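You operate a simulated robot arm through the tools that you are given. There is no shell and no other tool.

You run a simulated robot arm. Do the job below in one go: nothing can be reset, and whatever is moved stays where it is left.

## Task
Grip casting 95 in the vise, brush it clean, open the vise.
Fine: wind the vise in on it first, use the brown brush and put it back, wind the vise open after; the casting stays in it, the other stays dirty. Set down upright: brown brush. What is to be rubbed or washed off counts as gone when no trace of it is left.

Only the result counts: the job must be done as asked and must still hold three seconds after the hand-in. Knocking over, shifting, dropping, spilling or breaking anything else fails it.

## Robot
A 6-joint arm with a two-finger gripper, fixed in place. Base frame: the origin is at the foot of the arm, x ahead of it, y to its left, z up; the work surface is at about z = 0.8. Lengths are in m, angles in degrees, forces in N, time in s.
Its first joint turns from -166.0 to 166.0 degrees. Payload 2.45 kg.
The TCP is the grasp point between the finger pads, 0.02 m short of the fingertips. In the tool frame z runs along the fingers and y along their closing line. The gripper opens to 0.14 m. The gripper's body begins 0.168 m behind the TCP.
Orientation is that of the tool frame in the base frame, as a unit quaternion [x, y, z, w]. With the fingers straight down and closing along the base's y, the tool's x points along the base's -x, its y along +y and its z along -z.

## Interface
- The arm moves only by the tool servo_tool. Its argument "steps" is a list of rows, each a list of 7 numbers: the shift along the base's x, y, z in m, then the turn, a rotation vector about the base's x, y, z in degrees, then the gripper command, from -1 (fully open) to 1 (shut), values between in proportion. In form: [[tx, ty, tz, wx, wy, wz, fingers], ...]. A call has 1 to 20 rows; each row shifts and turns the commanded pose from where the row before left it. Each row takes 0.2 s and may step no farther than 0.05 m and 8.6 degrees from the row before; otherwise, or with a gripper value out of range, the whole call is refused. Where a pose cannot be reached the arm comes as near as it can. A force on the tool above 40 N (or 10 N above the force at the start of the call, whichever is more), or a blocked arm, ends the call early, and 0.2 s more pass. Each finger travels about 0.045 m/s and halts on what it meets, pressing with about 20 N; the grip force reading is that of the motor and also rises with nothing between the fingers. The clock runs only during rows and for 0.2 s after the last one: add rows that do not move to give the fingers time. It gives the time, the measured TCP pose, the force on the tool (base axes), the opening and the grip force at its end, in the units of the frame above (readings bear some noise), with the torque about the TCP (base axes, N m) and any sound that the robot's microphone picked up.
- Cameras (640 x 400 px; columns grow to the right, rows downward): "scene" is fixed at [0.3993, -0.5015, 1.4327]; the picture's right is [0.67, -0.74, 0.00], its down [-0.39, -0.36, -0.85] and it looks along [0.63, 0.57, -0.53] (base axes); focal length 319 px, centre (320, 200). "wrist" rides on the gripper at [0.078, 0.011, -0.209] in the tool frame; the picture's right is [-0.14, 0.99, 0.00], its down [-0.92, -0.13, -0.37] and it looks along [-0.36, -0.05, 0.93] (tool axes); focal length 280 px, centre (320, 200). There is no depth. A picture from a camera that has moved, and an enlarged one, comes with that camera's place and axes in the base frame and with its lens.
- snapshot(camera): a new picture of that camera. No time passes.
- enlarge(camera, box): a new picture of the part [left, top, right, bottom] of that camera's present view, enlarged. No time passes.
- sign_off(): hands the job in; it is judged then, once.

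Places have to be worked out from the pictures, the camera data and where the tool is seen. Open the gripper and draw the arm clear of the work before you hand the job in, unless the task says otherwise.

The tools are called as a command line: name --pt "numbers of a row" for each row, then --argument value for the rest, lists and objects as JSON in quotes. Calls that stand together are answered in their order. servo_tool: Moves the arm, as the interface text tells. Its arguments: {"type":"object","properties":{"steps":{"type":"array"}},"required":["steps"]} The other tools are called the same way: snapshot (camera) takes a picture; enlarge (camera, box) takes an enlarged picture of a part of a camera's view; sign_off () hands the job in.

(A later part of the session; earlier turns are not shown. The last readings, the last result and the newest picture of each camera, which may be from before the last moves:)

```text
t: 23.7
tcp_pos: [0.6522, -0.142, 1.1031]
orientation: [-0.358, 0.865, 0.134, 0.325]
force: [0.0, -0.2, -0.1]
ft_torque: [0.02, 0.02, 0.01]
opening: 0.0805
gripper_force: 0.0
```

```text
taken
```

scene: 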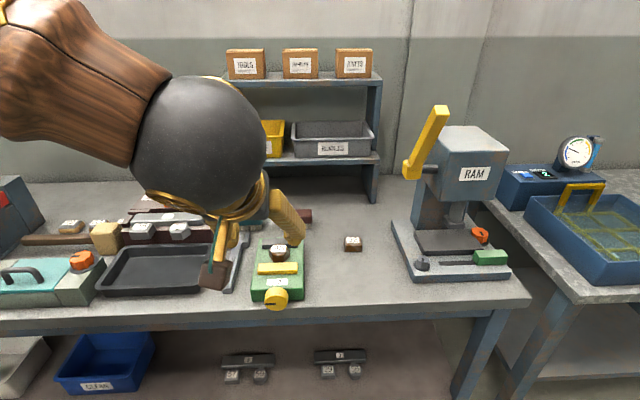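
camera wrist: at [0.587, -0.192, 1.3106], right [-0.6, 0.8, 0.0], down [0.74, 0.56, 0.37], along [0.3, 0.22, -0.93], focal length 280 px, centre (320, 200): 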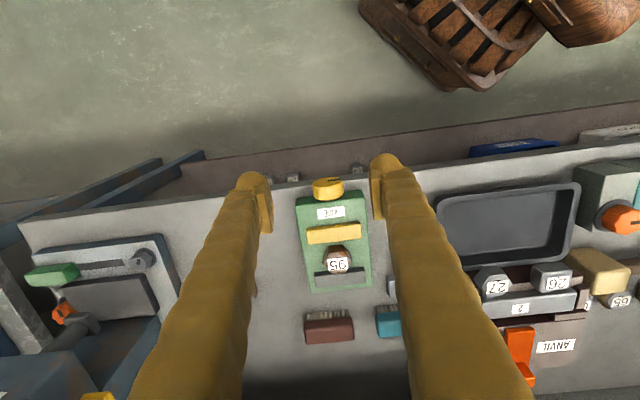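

The arm follows well (41° reached). I finish the tilt to horizontal.

servo_tool --pt "0 0 0 5.785 -5.785 0 -0.15" --pt "0 0 0 5.785 -5.785 0 -0.15" --pt "0 0 0 5.785 -5.785 0 -0.15" --pt "0 0 0 5.785 -5.785 0 -0.15" --pt "0 0 0 5.785 -5.785 0 -0.15" --pt "0 0 0 5.785 -5.785 0 -0.15" --pt "0 0 0 0 0 0 -0.15"

snapshot --camera "scene"

snapshot --camera "wrist"

```text
t: 25.3
tcp_pos: [0.6523, -0.1411, 1.1029]
orientation: [-0.27, 0.652, 0.271, 0.655]
force: [-1.0, 0.0, -0.4]
ft_torque: [-0.01, 0.04, 0.0]
opening: 0.0804
gripper_force: 0.1
```

```text
taken
```

scene: 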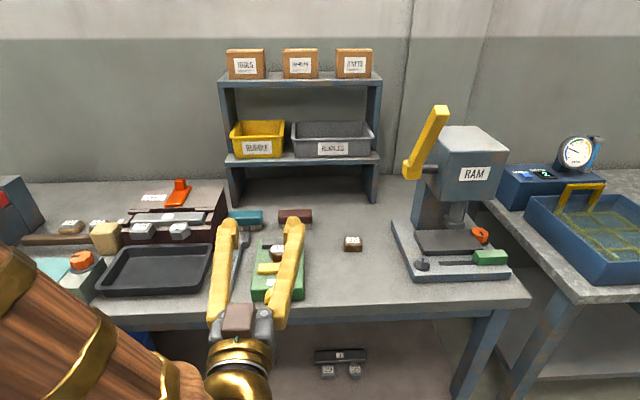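

```text
taken
camera wrist: at [0.495, -0.2822, 1.0233], right [-0.7, 0.7, 0.14], down [-0.17, -0.35, 0.92], along [0.69, 0.62, 0.37], focal length 280 px, centre (320, 200)
```

wrist: 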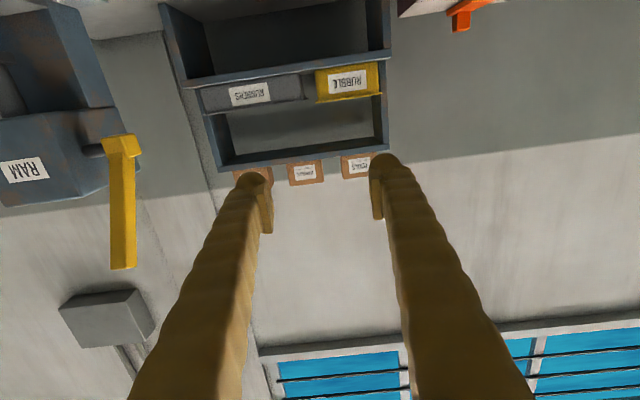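

The tool is horizontal, pointing along the vise axis, in front of the table. I lower it to the knob height (z≈0.838) while still short of the knob.

servo_tool --pt "0 0 -0.044 0 0 0 -0.15" --pt "0 0 -0.044 0 0 0 -0.15" --pt "0 0 -0.044 0 0 0 -0.15" --pt "0 0 -0.044 0 0 0 -0.15" --pt "0 0 -0.044 0 0 0 -0.15" --pt "0 0 -0.045 0 0 0 -0.15" --pt "0 0 0 0 0 0 -0.15"

snapshot --camera "scene"

snapshot --camera "wrist"

enlarge --camera "scene" --box '[215, 220, 335, 330]'

```text
t: 26.9
tcp_pos: [0.6881, -0.177, 0.894]
orientation: [-0.268, 0.657, 0.278, 0.648]
force: [0.9, 0.4, -0.1]
ft_torque: [-0.02, -0.01, -0.01]
opening: 0.0806
gripper_force: 0.1
out of reach, approached as far as the arm can: row 4, 5, 6
```

```text
taken
```

scene: 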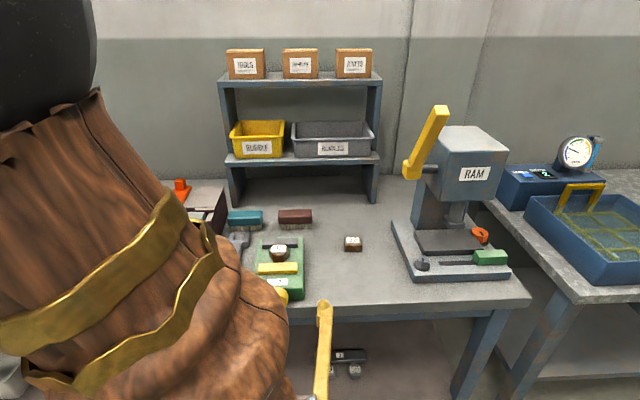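

```text
taken
camera wrist: at [0.532, -0.3194, 0.8169], right [-0.7, 0.69, 0.16], down [-0.15, -0.36, 0.92], along [0.69, 0.62, 0.36], focal length 280 px, centre (320, 200)
```

wrist: 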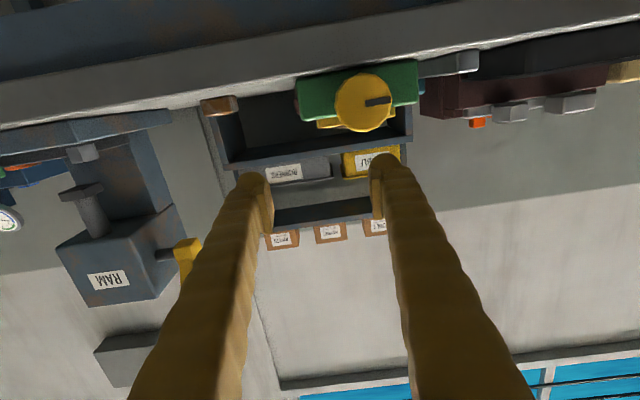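

```text
3.64 times, centred on (275, 275) of scene
camera zoom: at [0.3993, -0.5015, 1.4327], right [0.67, -0.74, 0.0], down [-0.39, -0.36, -0.85], along [0.63, 0.57, -0.53], focal length 1161 px, centre (484, -73)
```

zoom: 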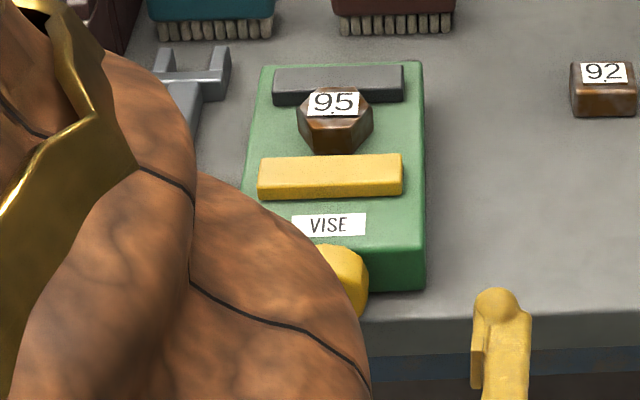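

The horizontal pose is out of reach at knob height (arm stopped at z 0.894). I go back up, return the tool to pointing down, and will instead grip the knob from above and turn it by tilting the tool about the knob axis.

servo_tool --pt "0 0 0.044 0 0 0 -0.15" --pt "0 0 0.044 0 0 0 -0.15" --pt "0 0 0.044 0 0 0 -0.15" --pt "0 0 0.044 0 0 0 -0.15" --pt "0 0 0.044 0 0 0 -0.15" --pt "0 0 0.045 0 0 0 -0.15" --pt "0 0 0 0 0 0 -0.15"

```text
t: 28.5
tcp_pos: [0.6864, -0.1781, 1.1598]
orientation: [-0.27, 0.653, 0.271, 0.654]
force: [0.1, -0.2, 0.1]
ft_torque: [-0.02, -0.03, -0.01]
opening: 0.0808
gripper_force: 0.0
```

The commanded pose was reset, fine. I tilt the tool back to straight down.

servo_tool --pt "0 0 0 -5.785 5.785 0 -0.15" --pt "0 0 0 -5.785 5.785 0 -0.15" --pt "0 0 0 -5.785 5.785 0 -0.15" --pt "0 0 0 -5.785 5.785 0 -0.15" --pt "0 0 0 -5.785 5.785 0 -0.15" --pt "0 0 0 -5.785 5.785 0 -0.15" --pt "0 0 0 -5.785 5.785 0 -0.15" --pt "0 0 0 -5.785 5.785 0 -0.15" --pt "0 0 0 -5.785 5.785 0 -0.15" --pt "0 0 0 -5.785 5.785 0 -0.15" --pt "0 0 0 -5.785 5.785 0 -0.15" --pt "0 0 0 0 0 0 -0.15"

snapshot --camera "wrist"

snapshot --camera "scene"

```text
t: 31.1
tcp_pos: [0.6906, -0.1774, 1.1595]
orientation: [-0.383, 0.924, 0.0, 0.001]
force: [-0.3, 0.1, 0.4]
ft_torque: [0.0, -0.01, -0.03]
opening: 0.0808
gripper_force: 0.1
```

```text
taken
camera wrist: at [0.6259, -0.2257, 1.3691], right [-0.6, 0.8, 0.0], down [0.74, 0.56, 0.37], along [0.3, 0.22, -0.93], focal length 280 px, centre (320, 200)
```

wrist: 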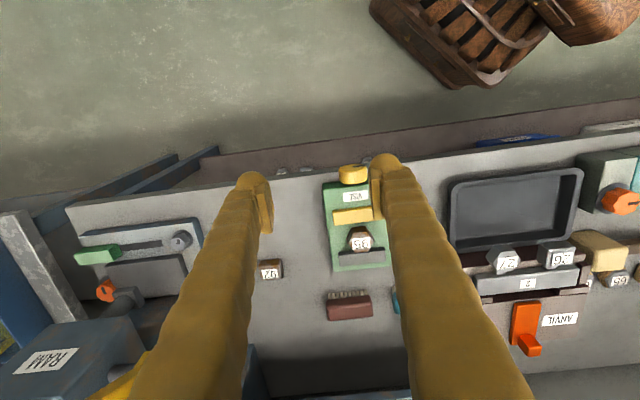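

```text
taken
```

scene: 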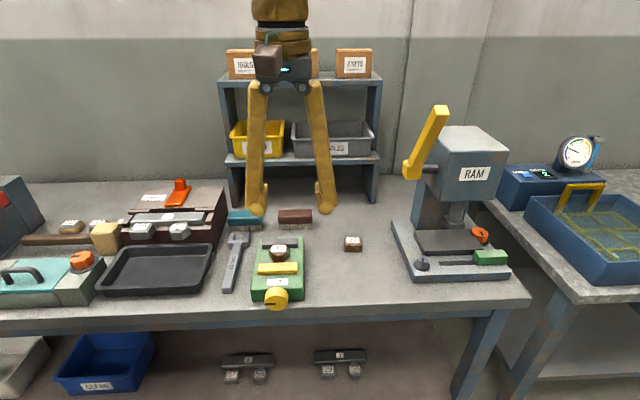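

Back to straight down with everything undisturbed. I move to above the knob at z≈0.95 and take a close look.

servo_tool --pt "0.0019 0.0171 -0.042 0 0 0 -0.15" --pt "0.0019 0.0171 -0.042 0 0 0 -0.15" --pt "0.0019 0.0171 -0.042 0 0 0 -0.15" --pt "0.0019 0.0171 -0.042 0 0 0 -0.15" --pt "0.0019 0.0171 -0.042 0 0 0 -0.15" --pt "0 0 0 0 0 0 -0.15"

snapshot --camera "wrist"

enlarge --camera "wrist" --box '[265, 120, 375, 230]'

enlarge --camera "scene" --box '[230, 210, 330, 320]'

```text
t: 32.5
tcp_pos: [0.6997, -0.0929, 0.9501]
orientation: [-0.383, 0.924, 0.0, 0.001]
force: [0.3, -0.4, 0.6]
ft_torque: [0.01, 0.02, 0.02]
opening: 0.0803
gripper_force: 0.0
```

```text
taken
camera wrist: at [0.6344, -0.1421, 1.1588], right [-0.6, 0.8, 0.0], down [0.74, 0.56, 0.37], along [0.3, 0.22, -0.93], focal length 280 px, centre (320, 200)
```

wrist: 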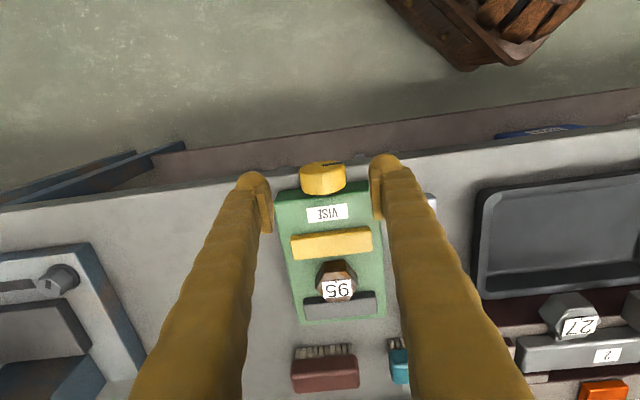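

```text
3.64 times, centred on (320, 175) of wrist
camera zoom: at [0.6344, -0.1421, 1.1588], right [-0.6, 0.8, 0.0], down [0.74, 0.56, 0.37], along [0.3, 0.22, -0.93], focal length 1020 px, centre (320, 291)
```

zoom: 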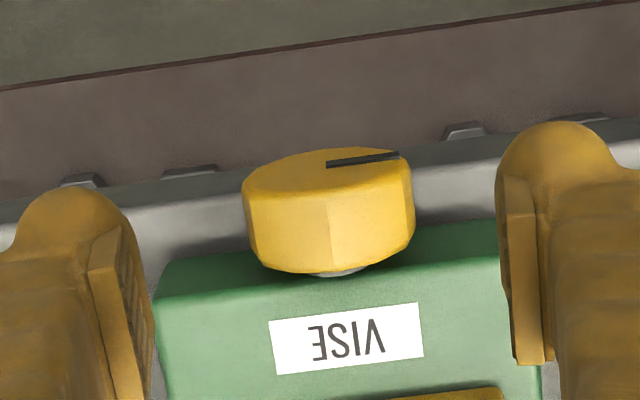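

```text
3.64 times, centred on (280, 265) of scene
camera zoom: at [0.3993, -0.5015, 1.4327], right [0.67, -0.74, 0.0], down [-0.39, -0.36, -0.85], along [0.63, 0.57, -0.53], focal length 1161 px, centre (466, -36)
```

zoom: 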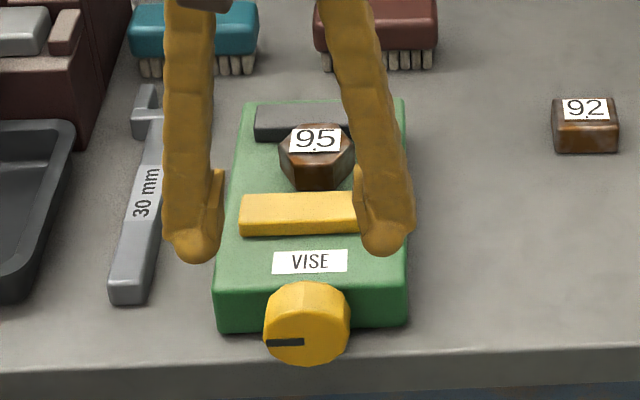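

Triangulation puts the knob axis at v≈0.559, z≈0.838, front face at u≈0.431, radius ≈27 mm. I lower the open fingers around it, keeping them in front of the table edge.

servo_tool --pt "-0.0018 0.0004 -0.03 0 0 0 -0.15" --pt "0 0 -0.03 0 0 0 -0.15" --pt "0 0 -0.025 0 0 0 -0.15" --pt "0 0 -0.015 0 0 0 -0.15" --pt "0 0 -0.012 0 0 0 -0.15" --pt "0 0 0 0 0 0 -0.15"

enlarge --camera "wrist" --box '[240, 100, 400, 240]'

enlarge --camera "scene" --box '[230, 230, 330, 330]'

```text
t: 33.9
tcp_pos: [0.6971, -0.0892, 0.8389]
orientation: [-0.383, 0.924, 0.0, 0.001]
force: [1.0, -0.3, -0.1]
ft_torque: [0.02, -0.04, 0.0]
opening: 0.0806
gripper_force: 0.1
```

```text
2.86 times, centred on (320, 170) of wrist
camera zoom: at [0.633, -0.1396, 1.047], right [-0.6, 0.8, 0.0], down [0.74, 0.56, 0.37], along [0.3, 0.22, -0.93], focal length 801 px, centre (320, 286)
```

zoom: 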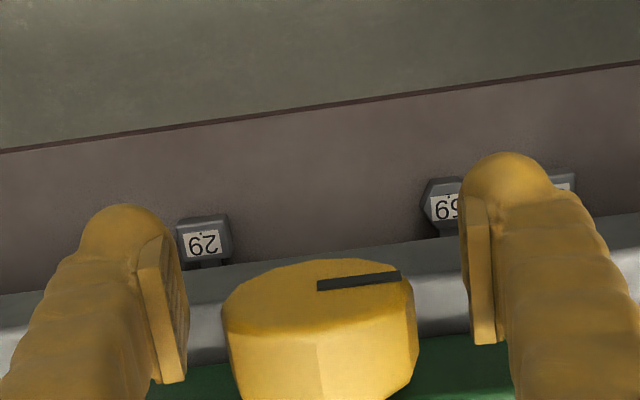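

```text
4.00 times, centred on (280, 280) of scene
camera zoom: at [0.3993, -0.5015, 1.4327], right [0.67, -0.74, 0.0], down [-0.39, -0.36, -0.85], along [0.63, 0.57, -0.53], focal length 1277 px, centre (480, -120)
```

zoom: 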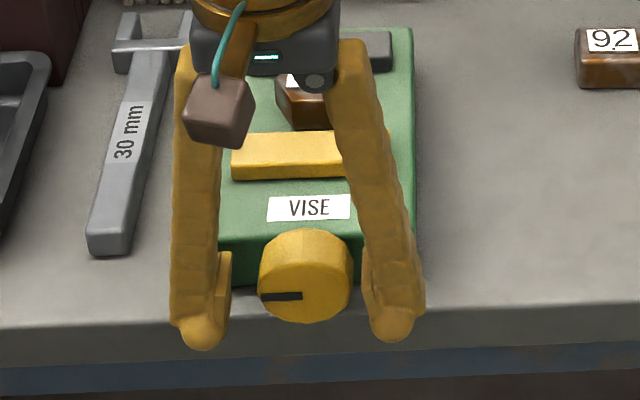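

The fingers straddle the knob with about 15–18 mm of overlap and no contact. I shift 1 mm to centre and close on the knob.

servo_tool --pt "0.0007 -0.0007 0 0 0 0 -0.15" --pt "0 0 0 0 0 0 0.2" --pt "0 0 0 0 0 0 0.6" --pt "0 0 0 0 0 0 0.6" --pt "0 0 0 0 0 0 0.6"

enlarge --camera "wrist" --box '[240, 100, 400, 240]'

```text
t: 35.3
tcp_pos: [0.6993, -0.093, 0.8378]
orientation: [-0.383, 0.924, -0.001, 0.002]
force: [5.9, -2.8, -7.0]
ft_torque: [0.2, 0.08, -0.15]
opening: 0.0531
gripper_force: 45.5
stopped in row 5: the force on the tool passed its limit at 41 N (the readings are from after the stop); the commanded pose is now the measured one
```

```text
2.86 times, centred on (320, 170) of wrist
camera zoom: at [0.6343, -0.1411, 1.0467], right [-0.6, 0.8, 0.0], down [0.74, 0.56, 0.37], along [0.3, 0.22, -0.93], focal length 801 px, centre (320, 286)
```

zoom: 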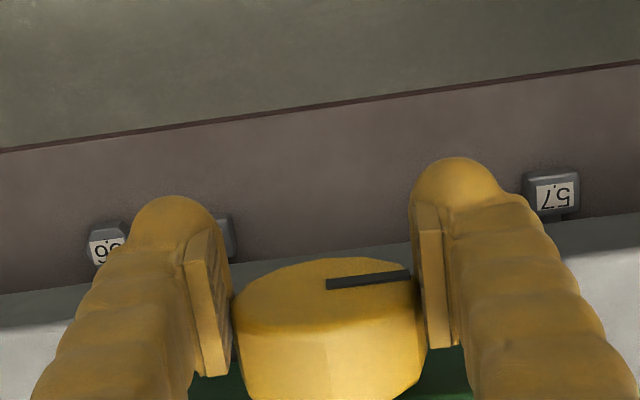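

The fingers hold the knob (opening 53 mm) and the arm self-centred. I try a small clockwise turn (as seen from the front) about the knob axis and watch the jaw.

servo_tool --pt "0 0 0 2.83 2.83 0 0.6" --pt "0 0 0 3.54 3.54 0 0.6" --pt "0 0 0 3.54 3.54 0 0.6" --pt "0 0 0 0 0 0 0.6"

enlarge --camera "scene" --box '[230, 230, 330, 330]'

enlarge --camera "wrist" --box '[240, 100, 400, 240]'

```text
t: 36.4
tcp_pos: [0.7009, -0.0918, 0.8376]
orientation: [-0.379, 0.918, 0.112, -0.044]
force: [2.3, -2.6, -3.8]
ft_torque: [0.07, -0.07, 0.18]
opening: 0.0529
gripper_force: 45.3
stopped in row 4: the force on the tool passed its limit at 41 N (the readings are from after the stop); the commanded pose is now the measured one
```

```text
4.00 times, centred on (280, 280) of scene
camera zoom: at [0.3993, -0.5015, 1.4327], right [0.67, -0.74, 0.0], down [-0.39, -0.36, -0.85], along [0.63, 0.57, -0.53], focal length 1277 px, centre (480, -120)
```

zoom: 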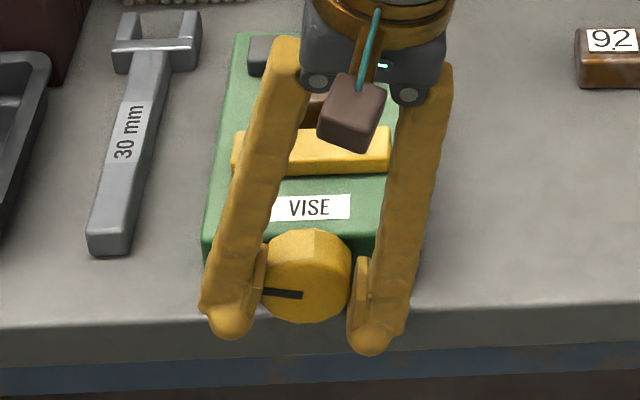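

```text
2.86 times, centred on (320, 170) of wrist
camera zoom: at [0.6706, -0.1776, 1.0433], right [-0.58, 0.78, 0.24], down [0.8, 0.5, 0.33], along [0.14, 0.38, -0.91], focal length 801 px, centre (320, 286)
```

zoom: 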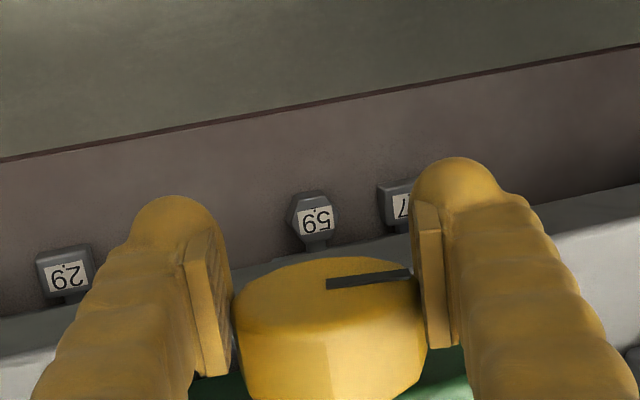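

The knob turned with the gripper (~14° clockwise). I compare the jaw position closely and continue with a small turn to see the forces.

enlarge --camera "scene" --box '[245, 235, 315, 315]'

servo_tool --pt "0 0 0 2.83 2.83 0 0.6" --pt "0 0 0 2.83 2.83 0 0.6"

enlarge --camera "scene" --box '[245, 235, 315, 315]'

```text
5.00 times, centred on (280, 275) of scene
camera zoom: at [0.3993, -0.5015, 1.4327], right [0.67, -0.74, 0.0], down [-0.39, -0.36, -0.85], along [0.63, 0.57, -0.53], focal length 1597 px, centre (520, -175)
```

zoom: 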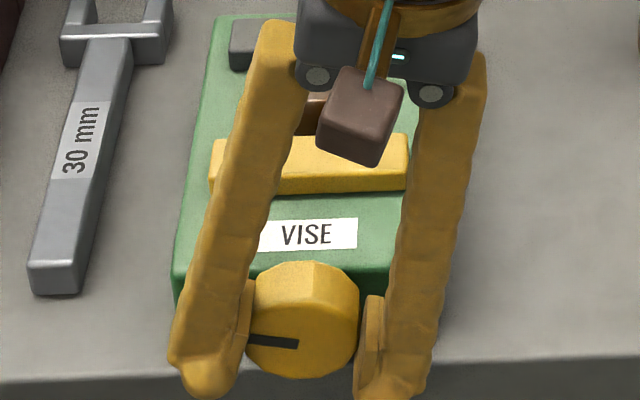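

```text
t: 37.0
tcp_pos: [0.7001, -0.0937, 0.8378]
orientation: [-0.375, 0.908, 0.175, -0.07]
force: [14.9, -12.7, -24.0]
ft_torque: [-0.43, 0.32, 0.04]
opening: 0.0528
gripper_force: 44.4
```

```text
5.00 times, centred on (280, 275) of scene
camera zoom: at [0.3993, -0.5015, 1.4327], right [0.67, -0.74, 0.0], down [-0.39, -0.36, -0.85], along [0.63, 0.57, -0.53], focal length 1597 px, centre (520, -175)
```

zoom: 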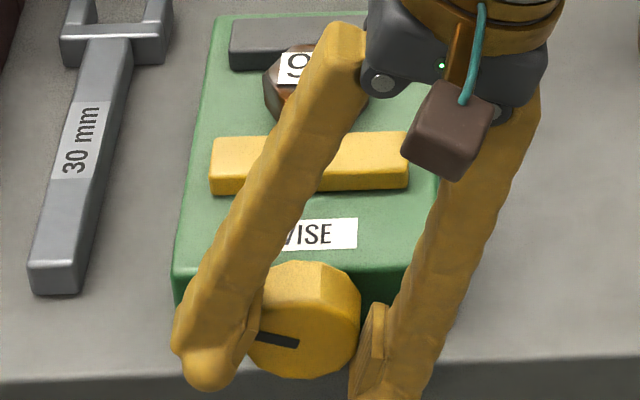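

The jaw has advanced about 3.5 mm for 22°, so clockwise closes. The side force shows the true knob axis lies several mm below my TCP, so I add a small compensating shift to the next turn rows and recheck.

servo_tool --pt "0.0006 -0.0006 -0.0011 0 0 0 0.6" --pt "0.0007 -0.0007 -0.0005 5.657 5.657 0 0.6" --pt "0.00066 -0.00066 -0.0006 5.657 5.657 0 0.6"

```text
t: 37.8
tcp_pos: [0.7006, -0.0945, 0.838]
orientation: [-0.365, 0.883, 0.274, -0.112]
force: [-3.6, -1.8, -4.2]
ft_torque: [-0.08, 0.1, -0.11]
opening: 0.053
gripper_force: 44.3
stopped in row 3: the force on the tool passed its limit at 46 N (the readings are from after the stop); the commanded pose is now the measured one
```

The force limit tripped again at 34° tilt. I look at the fingers against the table edge and knob.

enlarge --camera "scene" --box '[235, 225, 335, 325]'

snapshot --camera "wrist"

enlarge --camera "wrist" --box '[250, 140, 390, 250]'

```text
4.00 times, centred on (285, 275) of scene
camera zoom: at [0.3993, -0.5015, 1.4327], right [0.67, -0.74, 0.0], down [-0.39, -0.36, -0.85], along [0.63, 0.57, -0.53], focal length 1277 px, centre (460, -100)
```

zoom: 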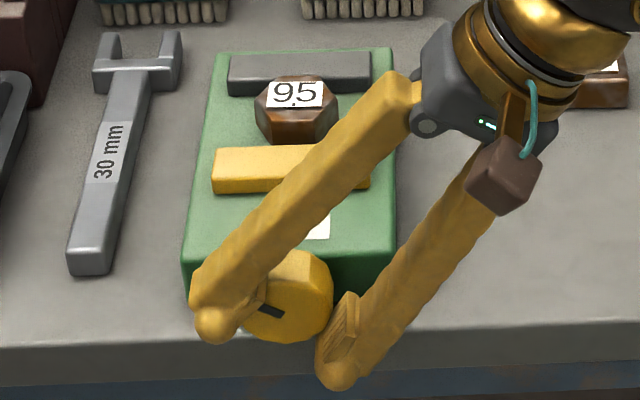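

```text
taken
camera wrist: at [0.7209, -0.2274, 1.0157], right [-0.48, 0.68, 0.56], down [0.87, 0.43, 0.23], along [-0.08, 0.6, -0.79], focal length 280 px, centre (320, 200)
```

wrist: 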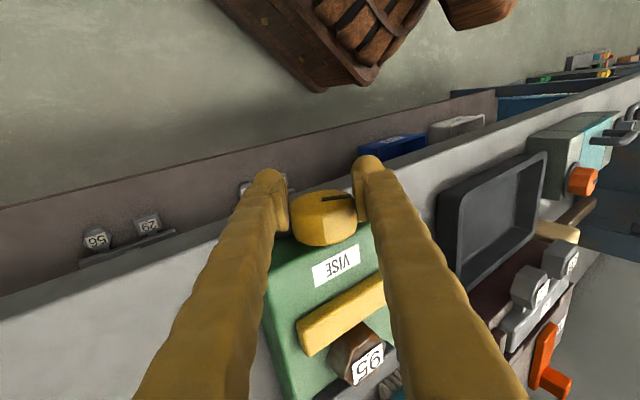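

```text
3.64 times, centred on (320, 195) of wrist
camera zoom: at [0.7209, -0.2274, 1.0157], right [-0.48, 0.68, 0.56], down [0.87, 0.43, 0.23], along [-0.08, 0.6, -0.79], focal length 1020 px, centre (320, 218)
```

zoom: 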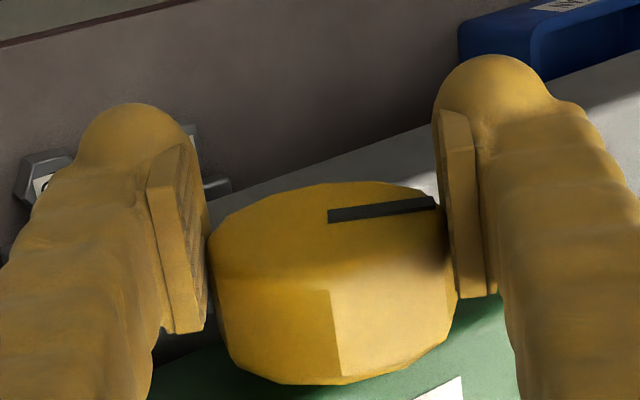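

The jaw has moved about 6 mm for 34° (≈10 mm per radian), so about 134° in total is needed. I turn a single small row to read the force direction.

servo_tool --pt "0 0 0 2.83 2.83 0 0.6"

```text
t: 38.2
tcp_pos: [0.7, -0.0938, 0.8376]
orientation: [-0.36, 0.873, 0.304, -0.125]
force: [0.2, 2.4, -6.2]
ft_torque: [-0.29, 0.23, 0.22]
opening: 0.0528
gripper_force: 45.2
```

Pure rotation about the TCP shows little force now. I continue turning in modest chunks.

servo_tool --pt "0 0 0 4.24 4.24 0 0.6" --pt "0 0 0 4.24 4.24 0 0.6"

```text
t: 38.8
tcp_pos: [0.7006, -0.0944, 0.8368]
orientation: [-0.345, 0.837, 0.393, -0.162]
force: [-4.0, -12.0, -4.0]
ft_torque: [-0.67, 0.49, -0.56]
opening: 0.0527
gripper_force: 44.9
```

Force stays modest at 50° tilt. I continue to about 62°.

servo_tool --pt "0 0 0 4.24 4.24 0 0.6" --pt "0 0 0 4.24 4.24 0 0.6"

enlarge --camera "scene" --box '[235, 225, 345, 325]'

snapshot --camera "wrist"

```text
t: 39.4
tcp_pos: [0.7012, -0.0944, 0.8366]
orientation: [-0.326, 0.791, 0.479, -0.197]
force: [-4.0, -27.0, -13.5]
ft_torque: [-0.26, 0.13, -0.32]
opening: 0.0527
gripper_force: 45.1
```

```text
4.00 times, centred on (290, 275) of scene
camera zoom: at [0.3993, -0.5015, 1.4327], right [0.67, -0.74, 0.0], down [-0.39, -0.36, -0.85], along [0.63, 0.57, -0.53], focal length 1277 px, centre (440, -100)
```

zoom: 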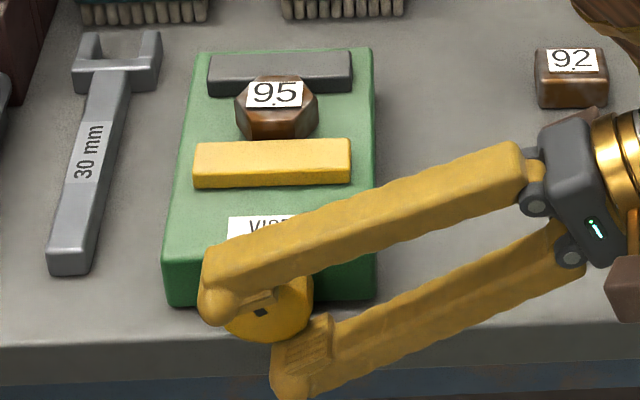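

```text
taken
camera wrist: at [0.7715, -0.2788, 0.9429], right [-0.23, 0.42, 0.88], down [0.93, 0.38, 0.06], along [-0.31, 0.83, -0.47], focal length 280 px, centre (320, 200)
```

wrist: 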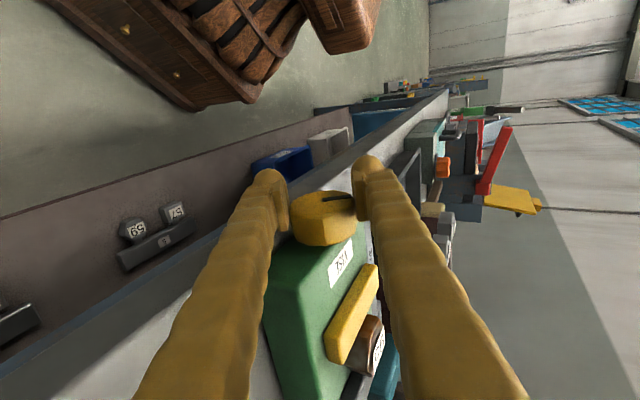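

The knob is turned 62° and the jaw is now close to the casting (about 11 mm of travel). I release the knob and back off 30 mm along -u, then tilt the tool back for the next stroke.

servo_tool --pt "0 0 0 0 0 0 0.2" --pt "0 0 0 0 0 0 -0.05" --pt "0 0 0 0 0 0 -0.15" --pt "0 0 0 0 0 0 -0.15" --pt "-0.007 -0.007 0 0 0 0 -0.15" --pt "-0.014 -0.014 0 0 0 0 -0.15" --pt "0 0 0 0 0 0 -0.15"

enlarge --camera "scene" --box '[235, 225, 345, 325]'

```text
t: 41.0
tcp_pos: [0.6801, -0.1138, 0.8373]
orientation: [-0.327, 0.79, 0.479, -0.197]
force: [0.2, 0.6, -0.4]
ft_torque: [-0.01, 0.0, 0.0]
opening: 0.0805
gripper_force: 0.0
```

```text
4.00 times, centred on (290, 275) of scene
camera zoom: at [0.3993, -0.5015, 1.4327], right [0.67, -0.74, 0.0], down [-0.39, -0.36, -0.85], along [0.63, 0.57, -0.53], focal length 1277 px, centre (440, -100)
```

zoom: 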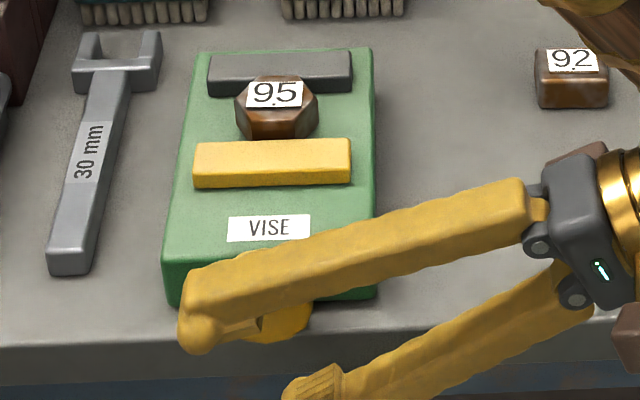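

Released and clear. I tilt the tool back through vertical to the other side in front of the knob.

servo_tool --pt "0 0 0 -5.84 -5.84 0 -0.15" --pt "0 0 0 -5.84 -5.84 0 -0.15" --pt "0 0 0 -5.84 -5.84 0 -0.15" --pt "0 0 0 -5.84 -5.84 0 -0.15" --pt "0 0 0 -5.84 -5.84 0 -0.15" --pt "0 0 0 -5.84 -5.84 0 -0.15" --pt "0 0 0 -5.84 -5.84 0 -0.15" --pt "0 0 0 -5.84 -5.84 0 -0.15" --pt "0 0 0 -5.84 -5.84 0 -0.15" --pt "0 0 0 -5.84 -5.84 0 -0.15" --pt "0 0 0 -5.84 -5.84 0 -0.15" --pt "0 0 0 -5.84 -5.84 0 -0.15" --pt "0 0 0 -5.84 -5.84 0 -0.15" --pt "0 0 0 0 0 0 -0.15"

snapshot --camera "scene"

enlarge --camera "scene" --box '[235, 225, 345, 325]'

snapshot --camera "wrist"

```text
t: 44.0
tcp_pos: [0.68, -0.1137, 0.838]
orientation: [-0.354, 0.854, -0.353, 0.148]
force: [0.2, -0.3, -0.2]
ft_torque: [0.02, 0.02, -0.02]
opening: 0.0803
gripper_force: 0.0
```

```text
taken
```

scene: 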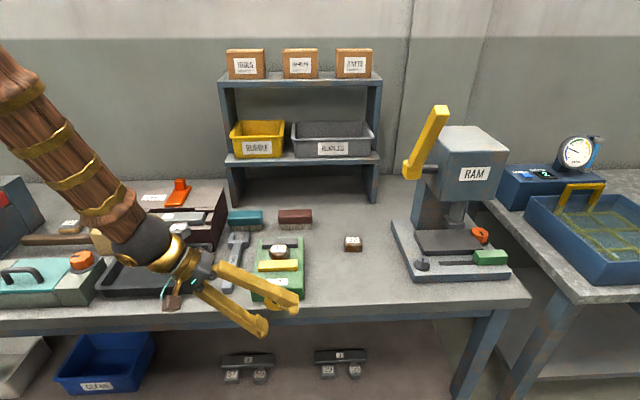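

```text
4.00 times, centred on (290, 275) of scene
camera zoom: at [0.3993, -0.5015, 1.4327], right [0.67, -0.74, 0.0], down [-0.39, -0.36, -0.85], along [0.63, 0.57, -0.53], focal length 1277 px, centre (440, -100)
```

zoom: 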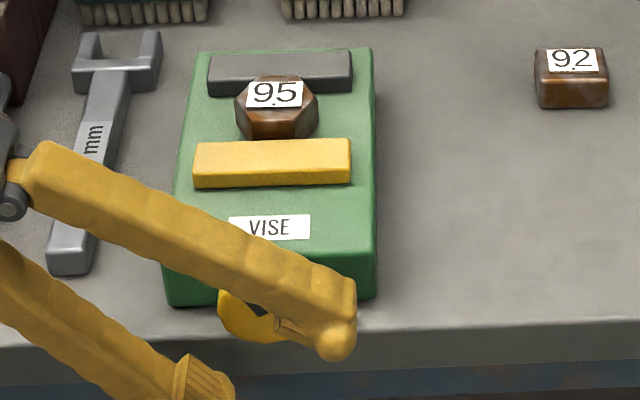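

```text
taken
camera wrist: at [0.5134, -0.0617, 0.9775], right [-0.4, 0.59, -0.7], down [0.53, 0.77, 0.35], along [0.75, -0.23, -0.62], focal length 280 px, centre (320, 200)
```

wrist: 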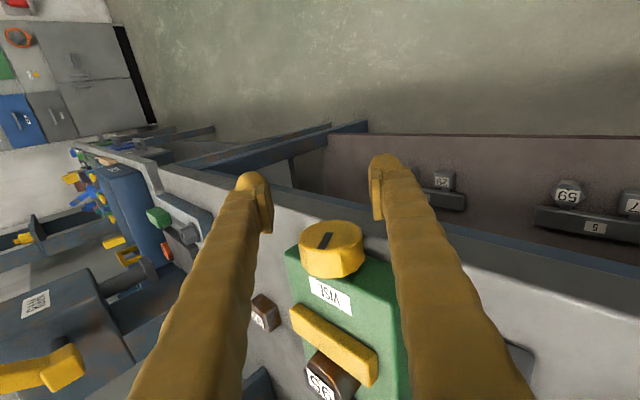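

The tool is at -45° tilt, aligned with the knob. I advance 27 mm along +u to straddle the knob and look before closing.

servo_tool --pt "0.01 0.01 0 0 0 0 -0.15" --pt "0.009 0.009 -0.0005 0 0 0 -0.15" --pt "0 0 0 0 0 0 -0.15"

enlarge --camera "wrist" --box '[240, 130, 400, 270]'

enlarge --camera "scene" --box '[235, 225, 345, 325]'

```text
t: 44.8
tcp_pos: [0.6985, -0.0957, 0.8356]
orientation: [-0.353, 0.854, -0.353, 0.148]
force: [0.8, -1.0, -0.4]
ft_torque: [-0.03, 0.03, 0.02]
opening: 0.0806
gripper_force: 0.0
```

```text
2.86 times, centred on (320, 200) of wrist
camera zoom: at [0.5321, -0.0424, 0.9763], right [-0.4, 0.59, -0.7], down [0.53, 0.77, 0.35], along [0.75, -0.23, -0.62], focal length 801 px, centre (320, 200)
```

zoom: 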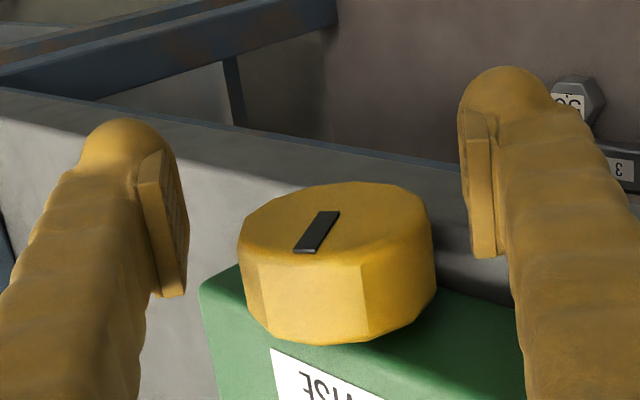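

```text
4.00 times, centred on (290, 275) of scene
camera zoom: at [0.3993, -0.5015, 1.4327], right [0.67, -0.74, 0.0], down [-0.39, -0.36, -0.85], along [0.63, 0.57, -0.53], focal length 1277 px, centre (440, -100)
```

zoom: 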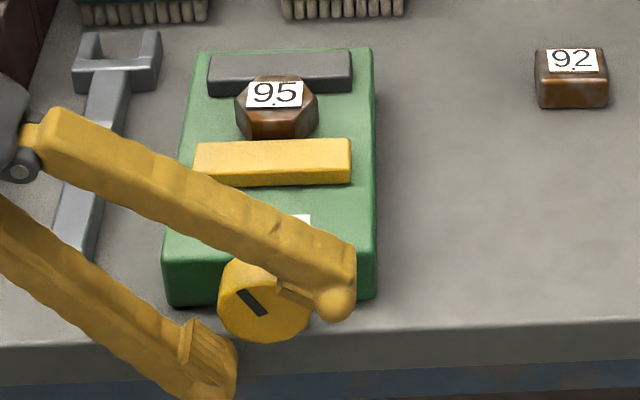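

The knob is between the pads with good overlap. I close on it.

servo_tool --pt "0 0 0 0 0 0 0.1" --pt "0 0 0 0 0 0 0.22" --pt "0 0 0 0 0 0 0.3" --pt "0 0 0 0 0 0 0.6" --pt "0 0 0 0 0 0 0.6"

```text
t: 46.0
tcp_pos: [0.6977, -0.0945, 0.8344]
orientation: [-0.355, 0.853, -0.352, 0.147]
force: [-15.5, 27.1, -26.2]
ft_torque: [-0.1, 0.13, 0.26]
opening: 0.0527
gripper_force: 38.4
```

The closed grip pushes the tool about 40 N along its closing line, so I am ~2 mm off centre. I shift to relieve it.

servo_tool --pt "-0.0008 0.0008 -0.0011 0 0 0 0.6" --pt "0 0 0 0 0 0 0.6"

```text
t: 46.6
tcp_pos: [0.6973, -0.0939, 0.8339]
orientation: [-0.355, 0.853, -0.353, 0.147]
force: [-6.0, 17.2, -32.7]
ft_torque: [-0.37, 0.3, 0.35]
opening: 0.0525
gripper_force: 44.9
```

Still about 35 N along the closing line; I shift a little further the same way.

servo_tool --pt "-0.001 0.001 -0.0014 0 0 0 0.6" --pt "0 0 0 0 0 0 0.6"

```text
t: 47.2
tcp_pos: [0.6977, -0.0949, 0.836]
orientation: [-0.353, 0.853, -0.354, 0.148]
force: [13.2, -17.0, -19.5]
ft_torque: [-0.39, 0.31, 0.08]
opening: 0.0528
gripper_force: 45.1
```

The closing-line force is gone. I now turn the knob clockwise in small rows.

servo_tool --pt "0 0 0 2.83 2.83 0 0.6" --pt "0 0 0 4.24 4.24 0 0.6"

```text
t: 47.8
tcp_pos: [0.6983, -0.0938, 0.8341]
orientation: [-0.365, 0.881, -0.277, 0.117]
force: [9.9, -6.3, 1.3]
ft_torque: [-0.1, 0.03, -1.1]
opening: 0.0527
gripper_force: 45.3
```

Forces dropped; tilt is now -35°. I keep turning.

servo_tool --pt "0 0 0 4.24 4.24 0 0.6" --pt "0 0 0 4.24 4.24 0 0.6" --pt "0 0 0 4.24 4.24 0 0.6"

enlarge --camera "scene" --box '[235, 225, 345, 325]'

```text
t: 48.5
tcp_pos: [0.698, -0.0941, 0.8341]
orientation: [-0.383, 0.902, -0.184, 0.076]
force: [1.8, 1.9, -1.4]
ft_torque: [0.14, -0.14, -0.43]
opening: 0.0526
gripper_force: 45.3
stopped in row 3: the force on the tool passed its limit at 49 N (the readings are from after the stop); the commanded pose is now the measured one
```

```text
4.00 times, centred on (290, 275) of scene
camera zoom: at [0.3993, -0.5015, 1.4327], right [0.67, -0.74, 0.0], down [-0.39, -0.36, -0.85], along [0.63, 0.57, -0.53], focal length 1277 px, centre (440, -100)
```

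zoom: 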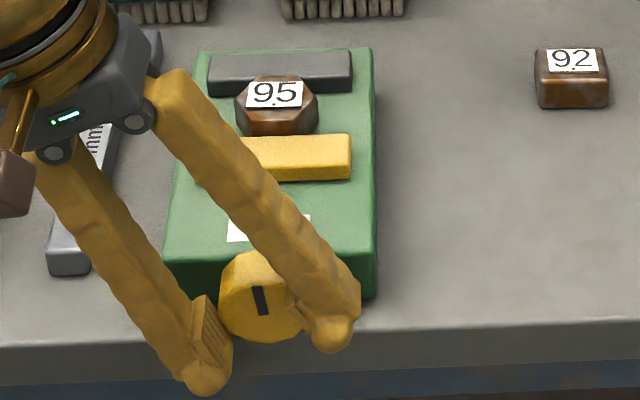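

The jaw moved on (tilt -23°); the limit stop reset the pose. I continue in small pieces.

servo_tool --pt "0 0 0 2.83 2.83 0 0.6" --pt "0 0 0 2.83 2.83 -0.5 0.6"

```text
t: 49.0
tcp_pos: [0.6978, -0.0943, 0.8346]
orientation: [-0.383, 0.915, -0.12, 0.05]
force: [8.7, -1.7, -3.9]
ft_torque: [-0.06, -0.03, 0.17]
opening: 0.0527
gripper_force: 45.2
```

Good, -15° now with little force. I continue.

servo_tool --pt "0 0 0 2.83 2.83 0 0.6" --pt "0 0 0 2.83 2.83 0 0.6" --pt "0 0 0 2.83 2.83 0 0.6"

enlarge --camera "scene" --box '[235, 225, 345, 325]'

```text
t: 49.9
tcp_pos: [0.6988, -0.0938, 0.8351]
orientation: [-0.386, 0.922, -0.024, 0.011]
force: [14.6, 17.6, 0.5]
ft_torque: [-0.09, 0.03, -0.13]
opening: 0.0526
gripper_force: 45.2
```

```text
4.00 times, centred on (290, 275) of scene
camera zoom: at [0.3993, -0.5015, 1.4327], right [0.67, -0.74, 0.0], down [-0.39, -0.36, -0.85], along [0.63, 0.57, -0.53], focal length 1277 px, centre (440, -100)
```

zoom: 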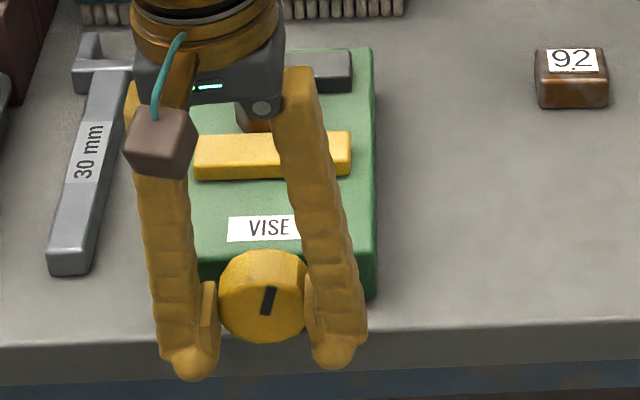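

The knob has now turned about 104° in total. I continue toward clamping, watching the force.

servo_tool --pt "0 0 0 2.83 2.83 0 0.6" --pt "0 0 0 2.83 2.83 0 0.6" --pt "0 0 0 2.83 2.83 0 0.6"

```text
t: 50.6
tcp_pos: [0.6982, -0.0947, 0.8343]
orientation: [-0.385, 0.919, 0.073, -0.03]
force: [10.4, 10.8, 1.8]
ft_torque: [-0.31, 0.26, -0.68]
opening: 0.0524
gripper_force: 44.6
```

Tilt +9° with modest force. I continue.

servo_tool --pt "0 0 0 2.83 2.83 0 0.6" --pt "0 0 0 2.83 2.83 0 0.6" --pt "0 0 0 2.83 2.83 0 0.6"

enlarge --camera "scene" --box '[235, 225, 345, 325]'

```text
t: 51.5
tcp_pos: [0.698, -0.0943, 0.8348]
orientation: [-0.381, 0.906, 0.169, -0.068]
force: [12.1, 16.0, -10.5]
ft_torque: [-0.35, 0.3, -0.66]
opening: 0.0523
gripper_force: 44.9
```

```text
4.00 times, centred on (290, 275) of scene
camera zoom: at [0.3993, -0.5015, 1.4327], right [0.67, -0.74, 0.0], down [-0.39, -0.36, -0.85], along [0.63, 0.57, -0.53], focal length 1277 px, centre (440, -100)
```

zoom: 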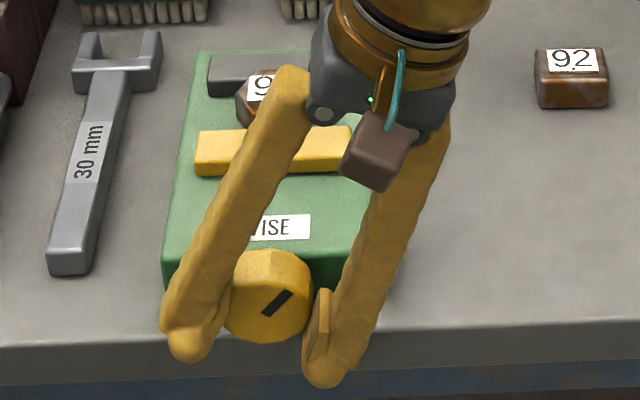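

Jaw is pushing the casting toward the fixed jaw. I continue in 4° rows, watching for the torque to rise.

servo_tool --pt "0 0 0 2.83 2.83 0 0.6" --pt "0 0 0 2.83 2.83 0 0.6" --pt "0 0 0 2.83 2.83 0 0.6"

enlarge --camera "scene" --box '[235, 225, 345, 325]'

snapshot --camera "wrist"

```text
t: 52.2
tcp_pos: [0.697, -0.094, 0.8341]
orientation: [-0.371, 0.884, 0.264, -0.108]
force: [-11.3, 20.5, -3.3]
ft_torque: [-1.15, -0.77, 0.43]
opening: 0.0528
gripper_force: 44.8
```

```text
4.00 times, centred on (290, 275) of scene
camera zoom: at [0.3993, -0.5015, 1.4327], right [0.67, -0.74, 0.0], down [-0.39, -0.36, -0.85], along [0.63, 0.57, -0.53], focal length 1277 px, centre (440, -100)
```

zoom: 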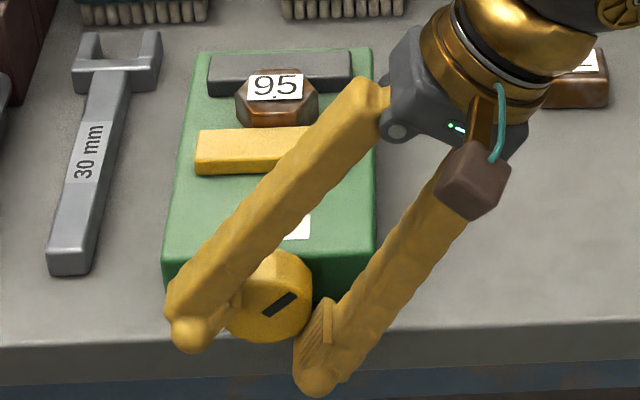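

```text
taken
camera wrist: at [0.7155, -0.2258, 1.0154], right [-0.5, 0.68, 0.54], down [0.86, 0.44, 0.24], along [-0.07, 0.59, -0.8], focal length 280 px, centre (320, 200)
```

wrist: 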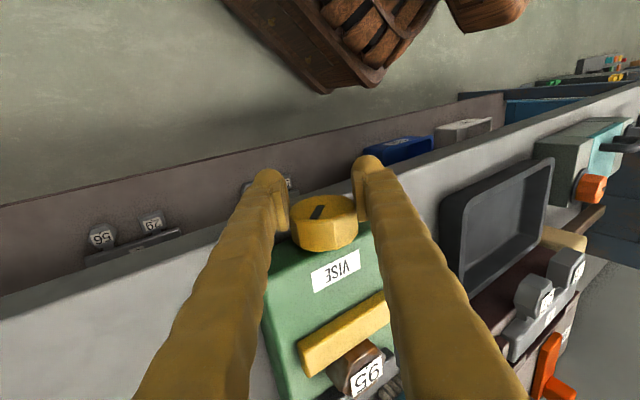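

Torque about the knob axis rose to 1.4 N m and the mark stopped following: the vise has clamped the casting. I give one more small push to confirm the stall.

servo_tool --pt "0 0 0 2.12 2.12 0 0.6" --pt "0 0 0 0 0 0 0.6"

enlarge --camera "scene" --box '[245, 225, 315, 315]'

```text
t: 52.9
tcp_pos: [0.697, -0.094, 0.836]
orientation: [-0.368, 0.877, 0.286, -0.117]
force: [-20.7, 8.6, 10.6]
ft_torque: [-1.02, -1.06, 0.31]
opening: 0.0525
gripper_force: 45.4
```

```text
4.44 times, centred on (280, 270) of scene
camera zoom: at [0.3993, -0.5015, 1.4327], right [0.67, -0.74, 0.0], down [-0.39, -0.36, -0.85], along [0.63, 0.57, -0.53], focal length 1419 px, centre (498, -111)
```

zoom: 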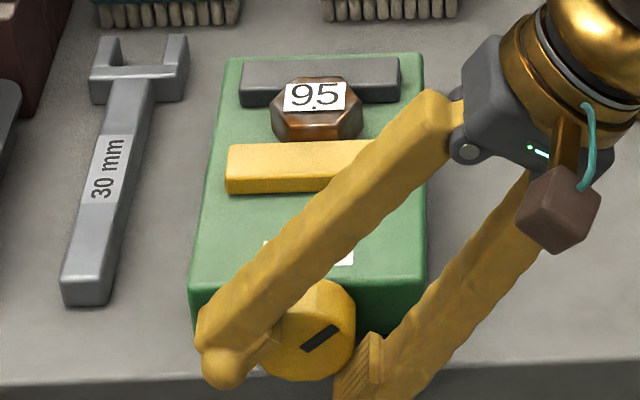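

The vise is tight (1.5 N m, no further rotation). I open the fingers, back off in -u, and return the tool to vertical.

servo_tool --pt "0 0 0 0 0 0 0.2" --pt "0 0 0 0 0 0 -0.05" --pt "0 0 0 0 0 0 -0.15" --pt "0 0 0 0 0 0 -0.15" --pt "-0.007 -0.007 0 0 0 0 -0.15" --pt "-0.018 -0.018 0 0 0 0 -0.15" --pt "-0.01 -0.01 0.01 -5.0 -5.0 0 -0.15" --pt "0 0 0.02 -5.0 -5.0 0 -0.15" --pt "0 0 0.03 -5.0 -5.0 0 -0.15" --pt "0 0 0.04 -5.0 -5.0 0 -0.15" --pt "0 0 0.04 -5.3 -5.3 0 -0.15" --pt "0 0 0.04 0 0 -0.5 -0.15" --pt "0 0 0.04 0 0 0 -0.15" --pt "0 0 0 0 0 0 -0.15"

snapshot --camera "scene"

snapshot --camera "wrist"

enlarge --camera "scene" --box '[245, 225, 315, 315]'

```text
t: 55.9
tcp_pos: [0.6629, -0.1289, 1.0558]
orientation: [-0.383, 0.924, 0.002, 0.0]
force: [-0.5, 0.2, 0.2]
ft_torque: [-0.01, 0.02, 0.0]
opening: 0.0806
gripper_force: 0.0
```

```text
taken
```

scene: 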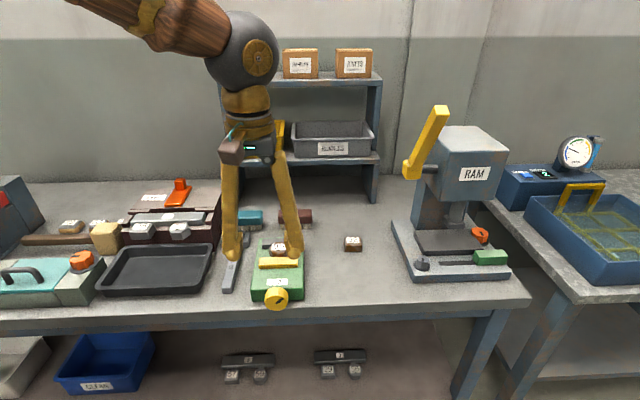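

```text
taken
camera wrist: at [0.5979, -0.1772, 1.2642], right [-0.6, 0.8, 0.0], down [0.74, 0.56, 0.37], along [0.29, 0.23, -0.93], focal length 280 px, centre (320, 200)
```

wrist: 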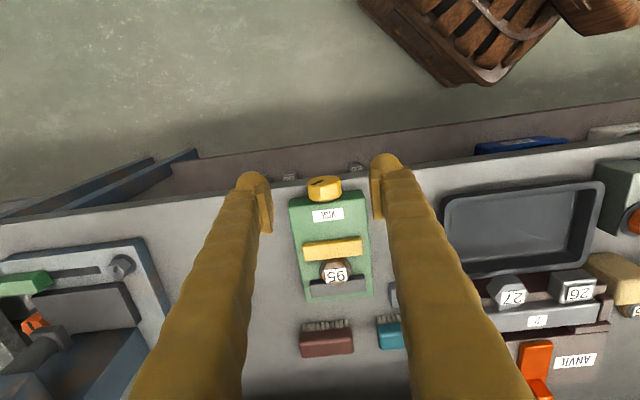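

```text
4.44 times, centred on (280, 270) of scene
camera zoom: at [0.3993, -0.5015, 1.4327], right [0.67, -0.74, 0.0], down [-0.39, -0.36, -0.85], along [0.63, 0.57, -0.53], focal length 1419 px, centre (498, -111)
```

zoom: 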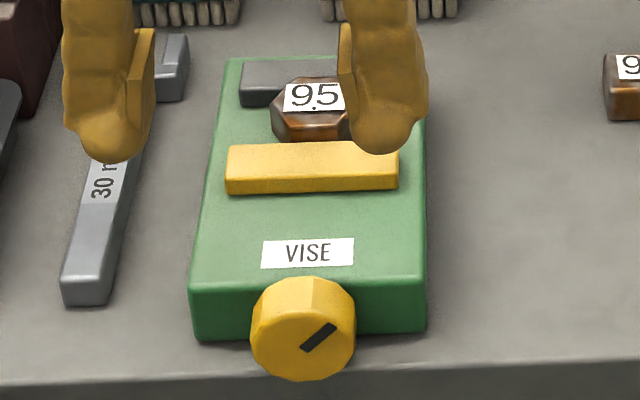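

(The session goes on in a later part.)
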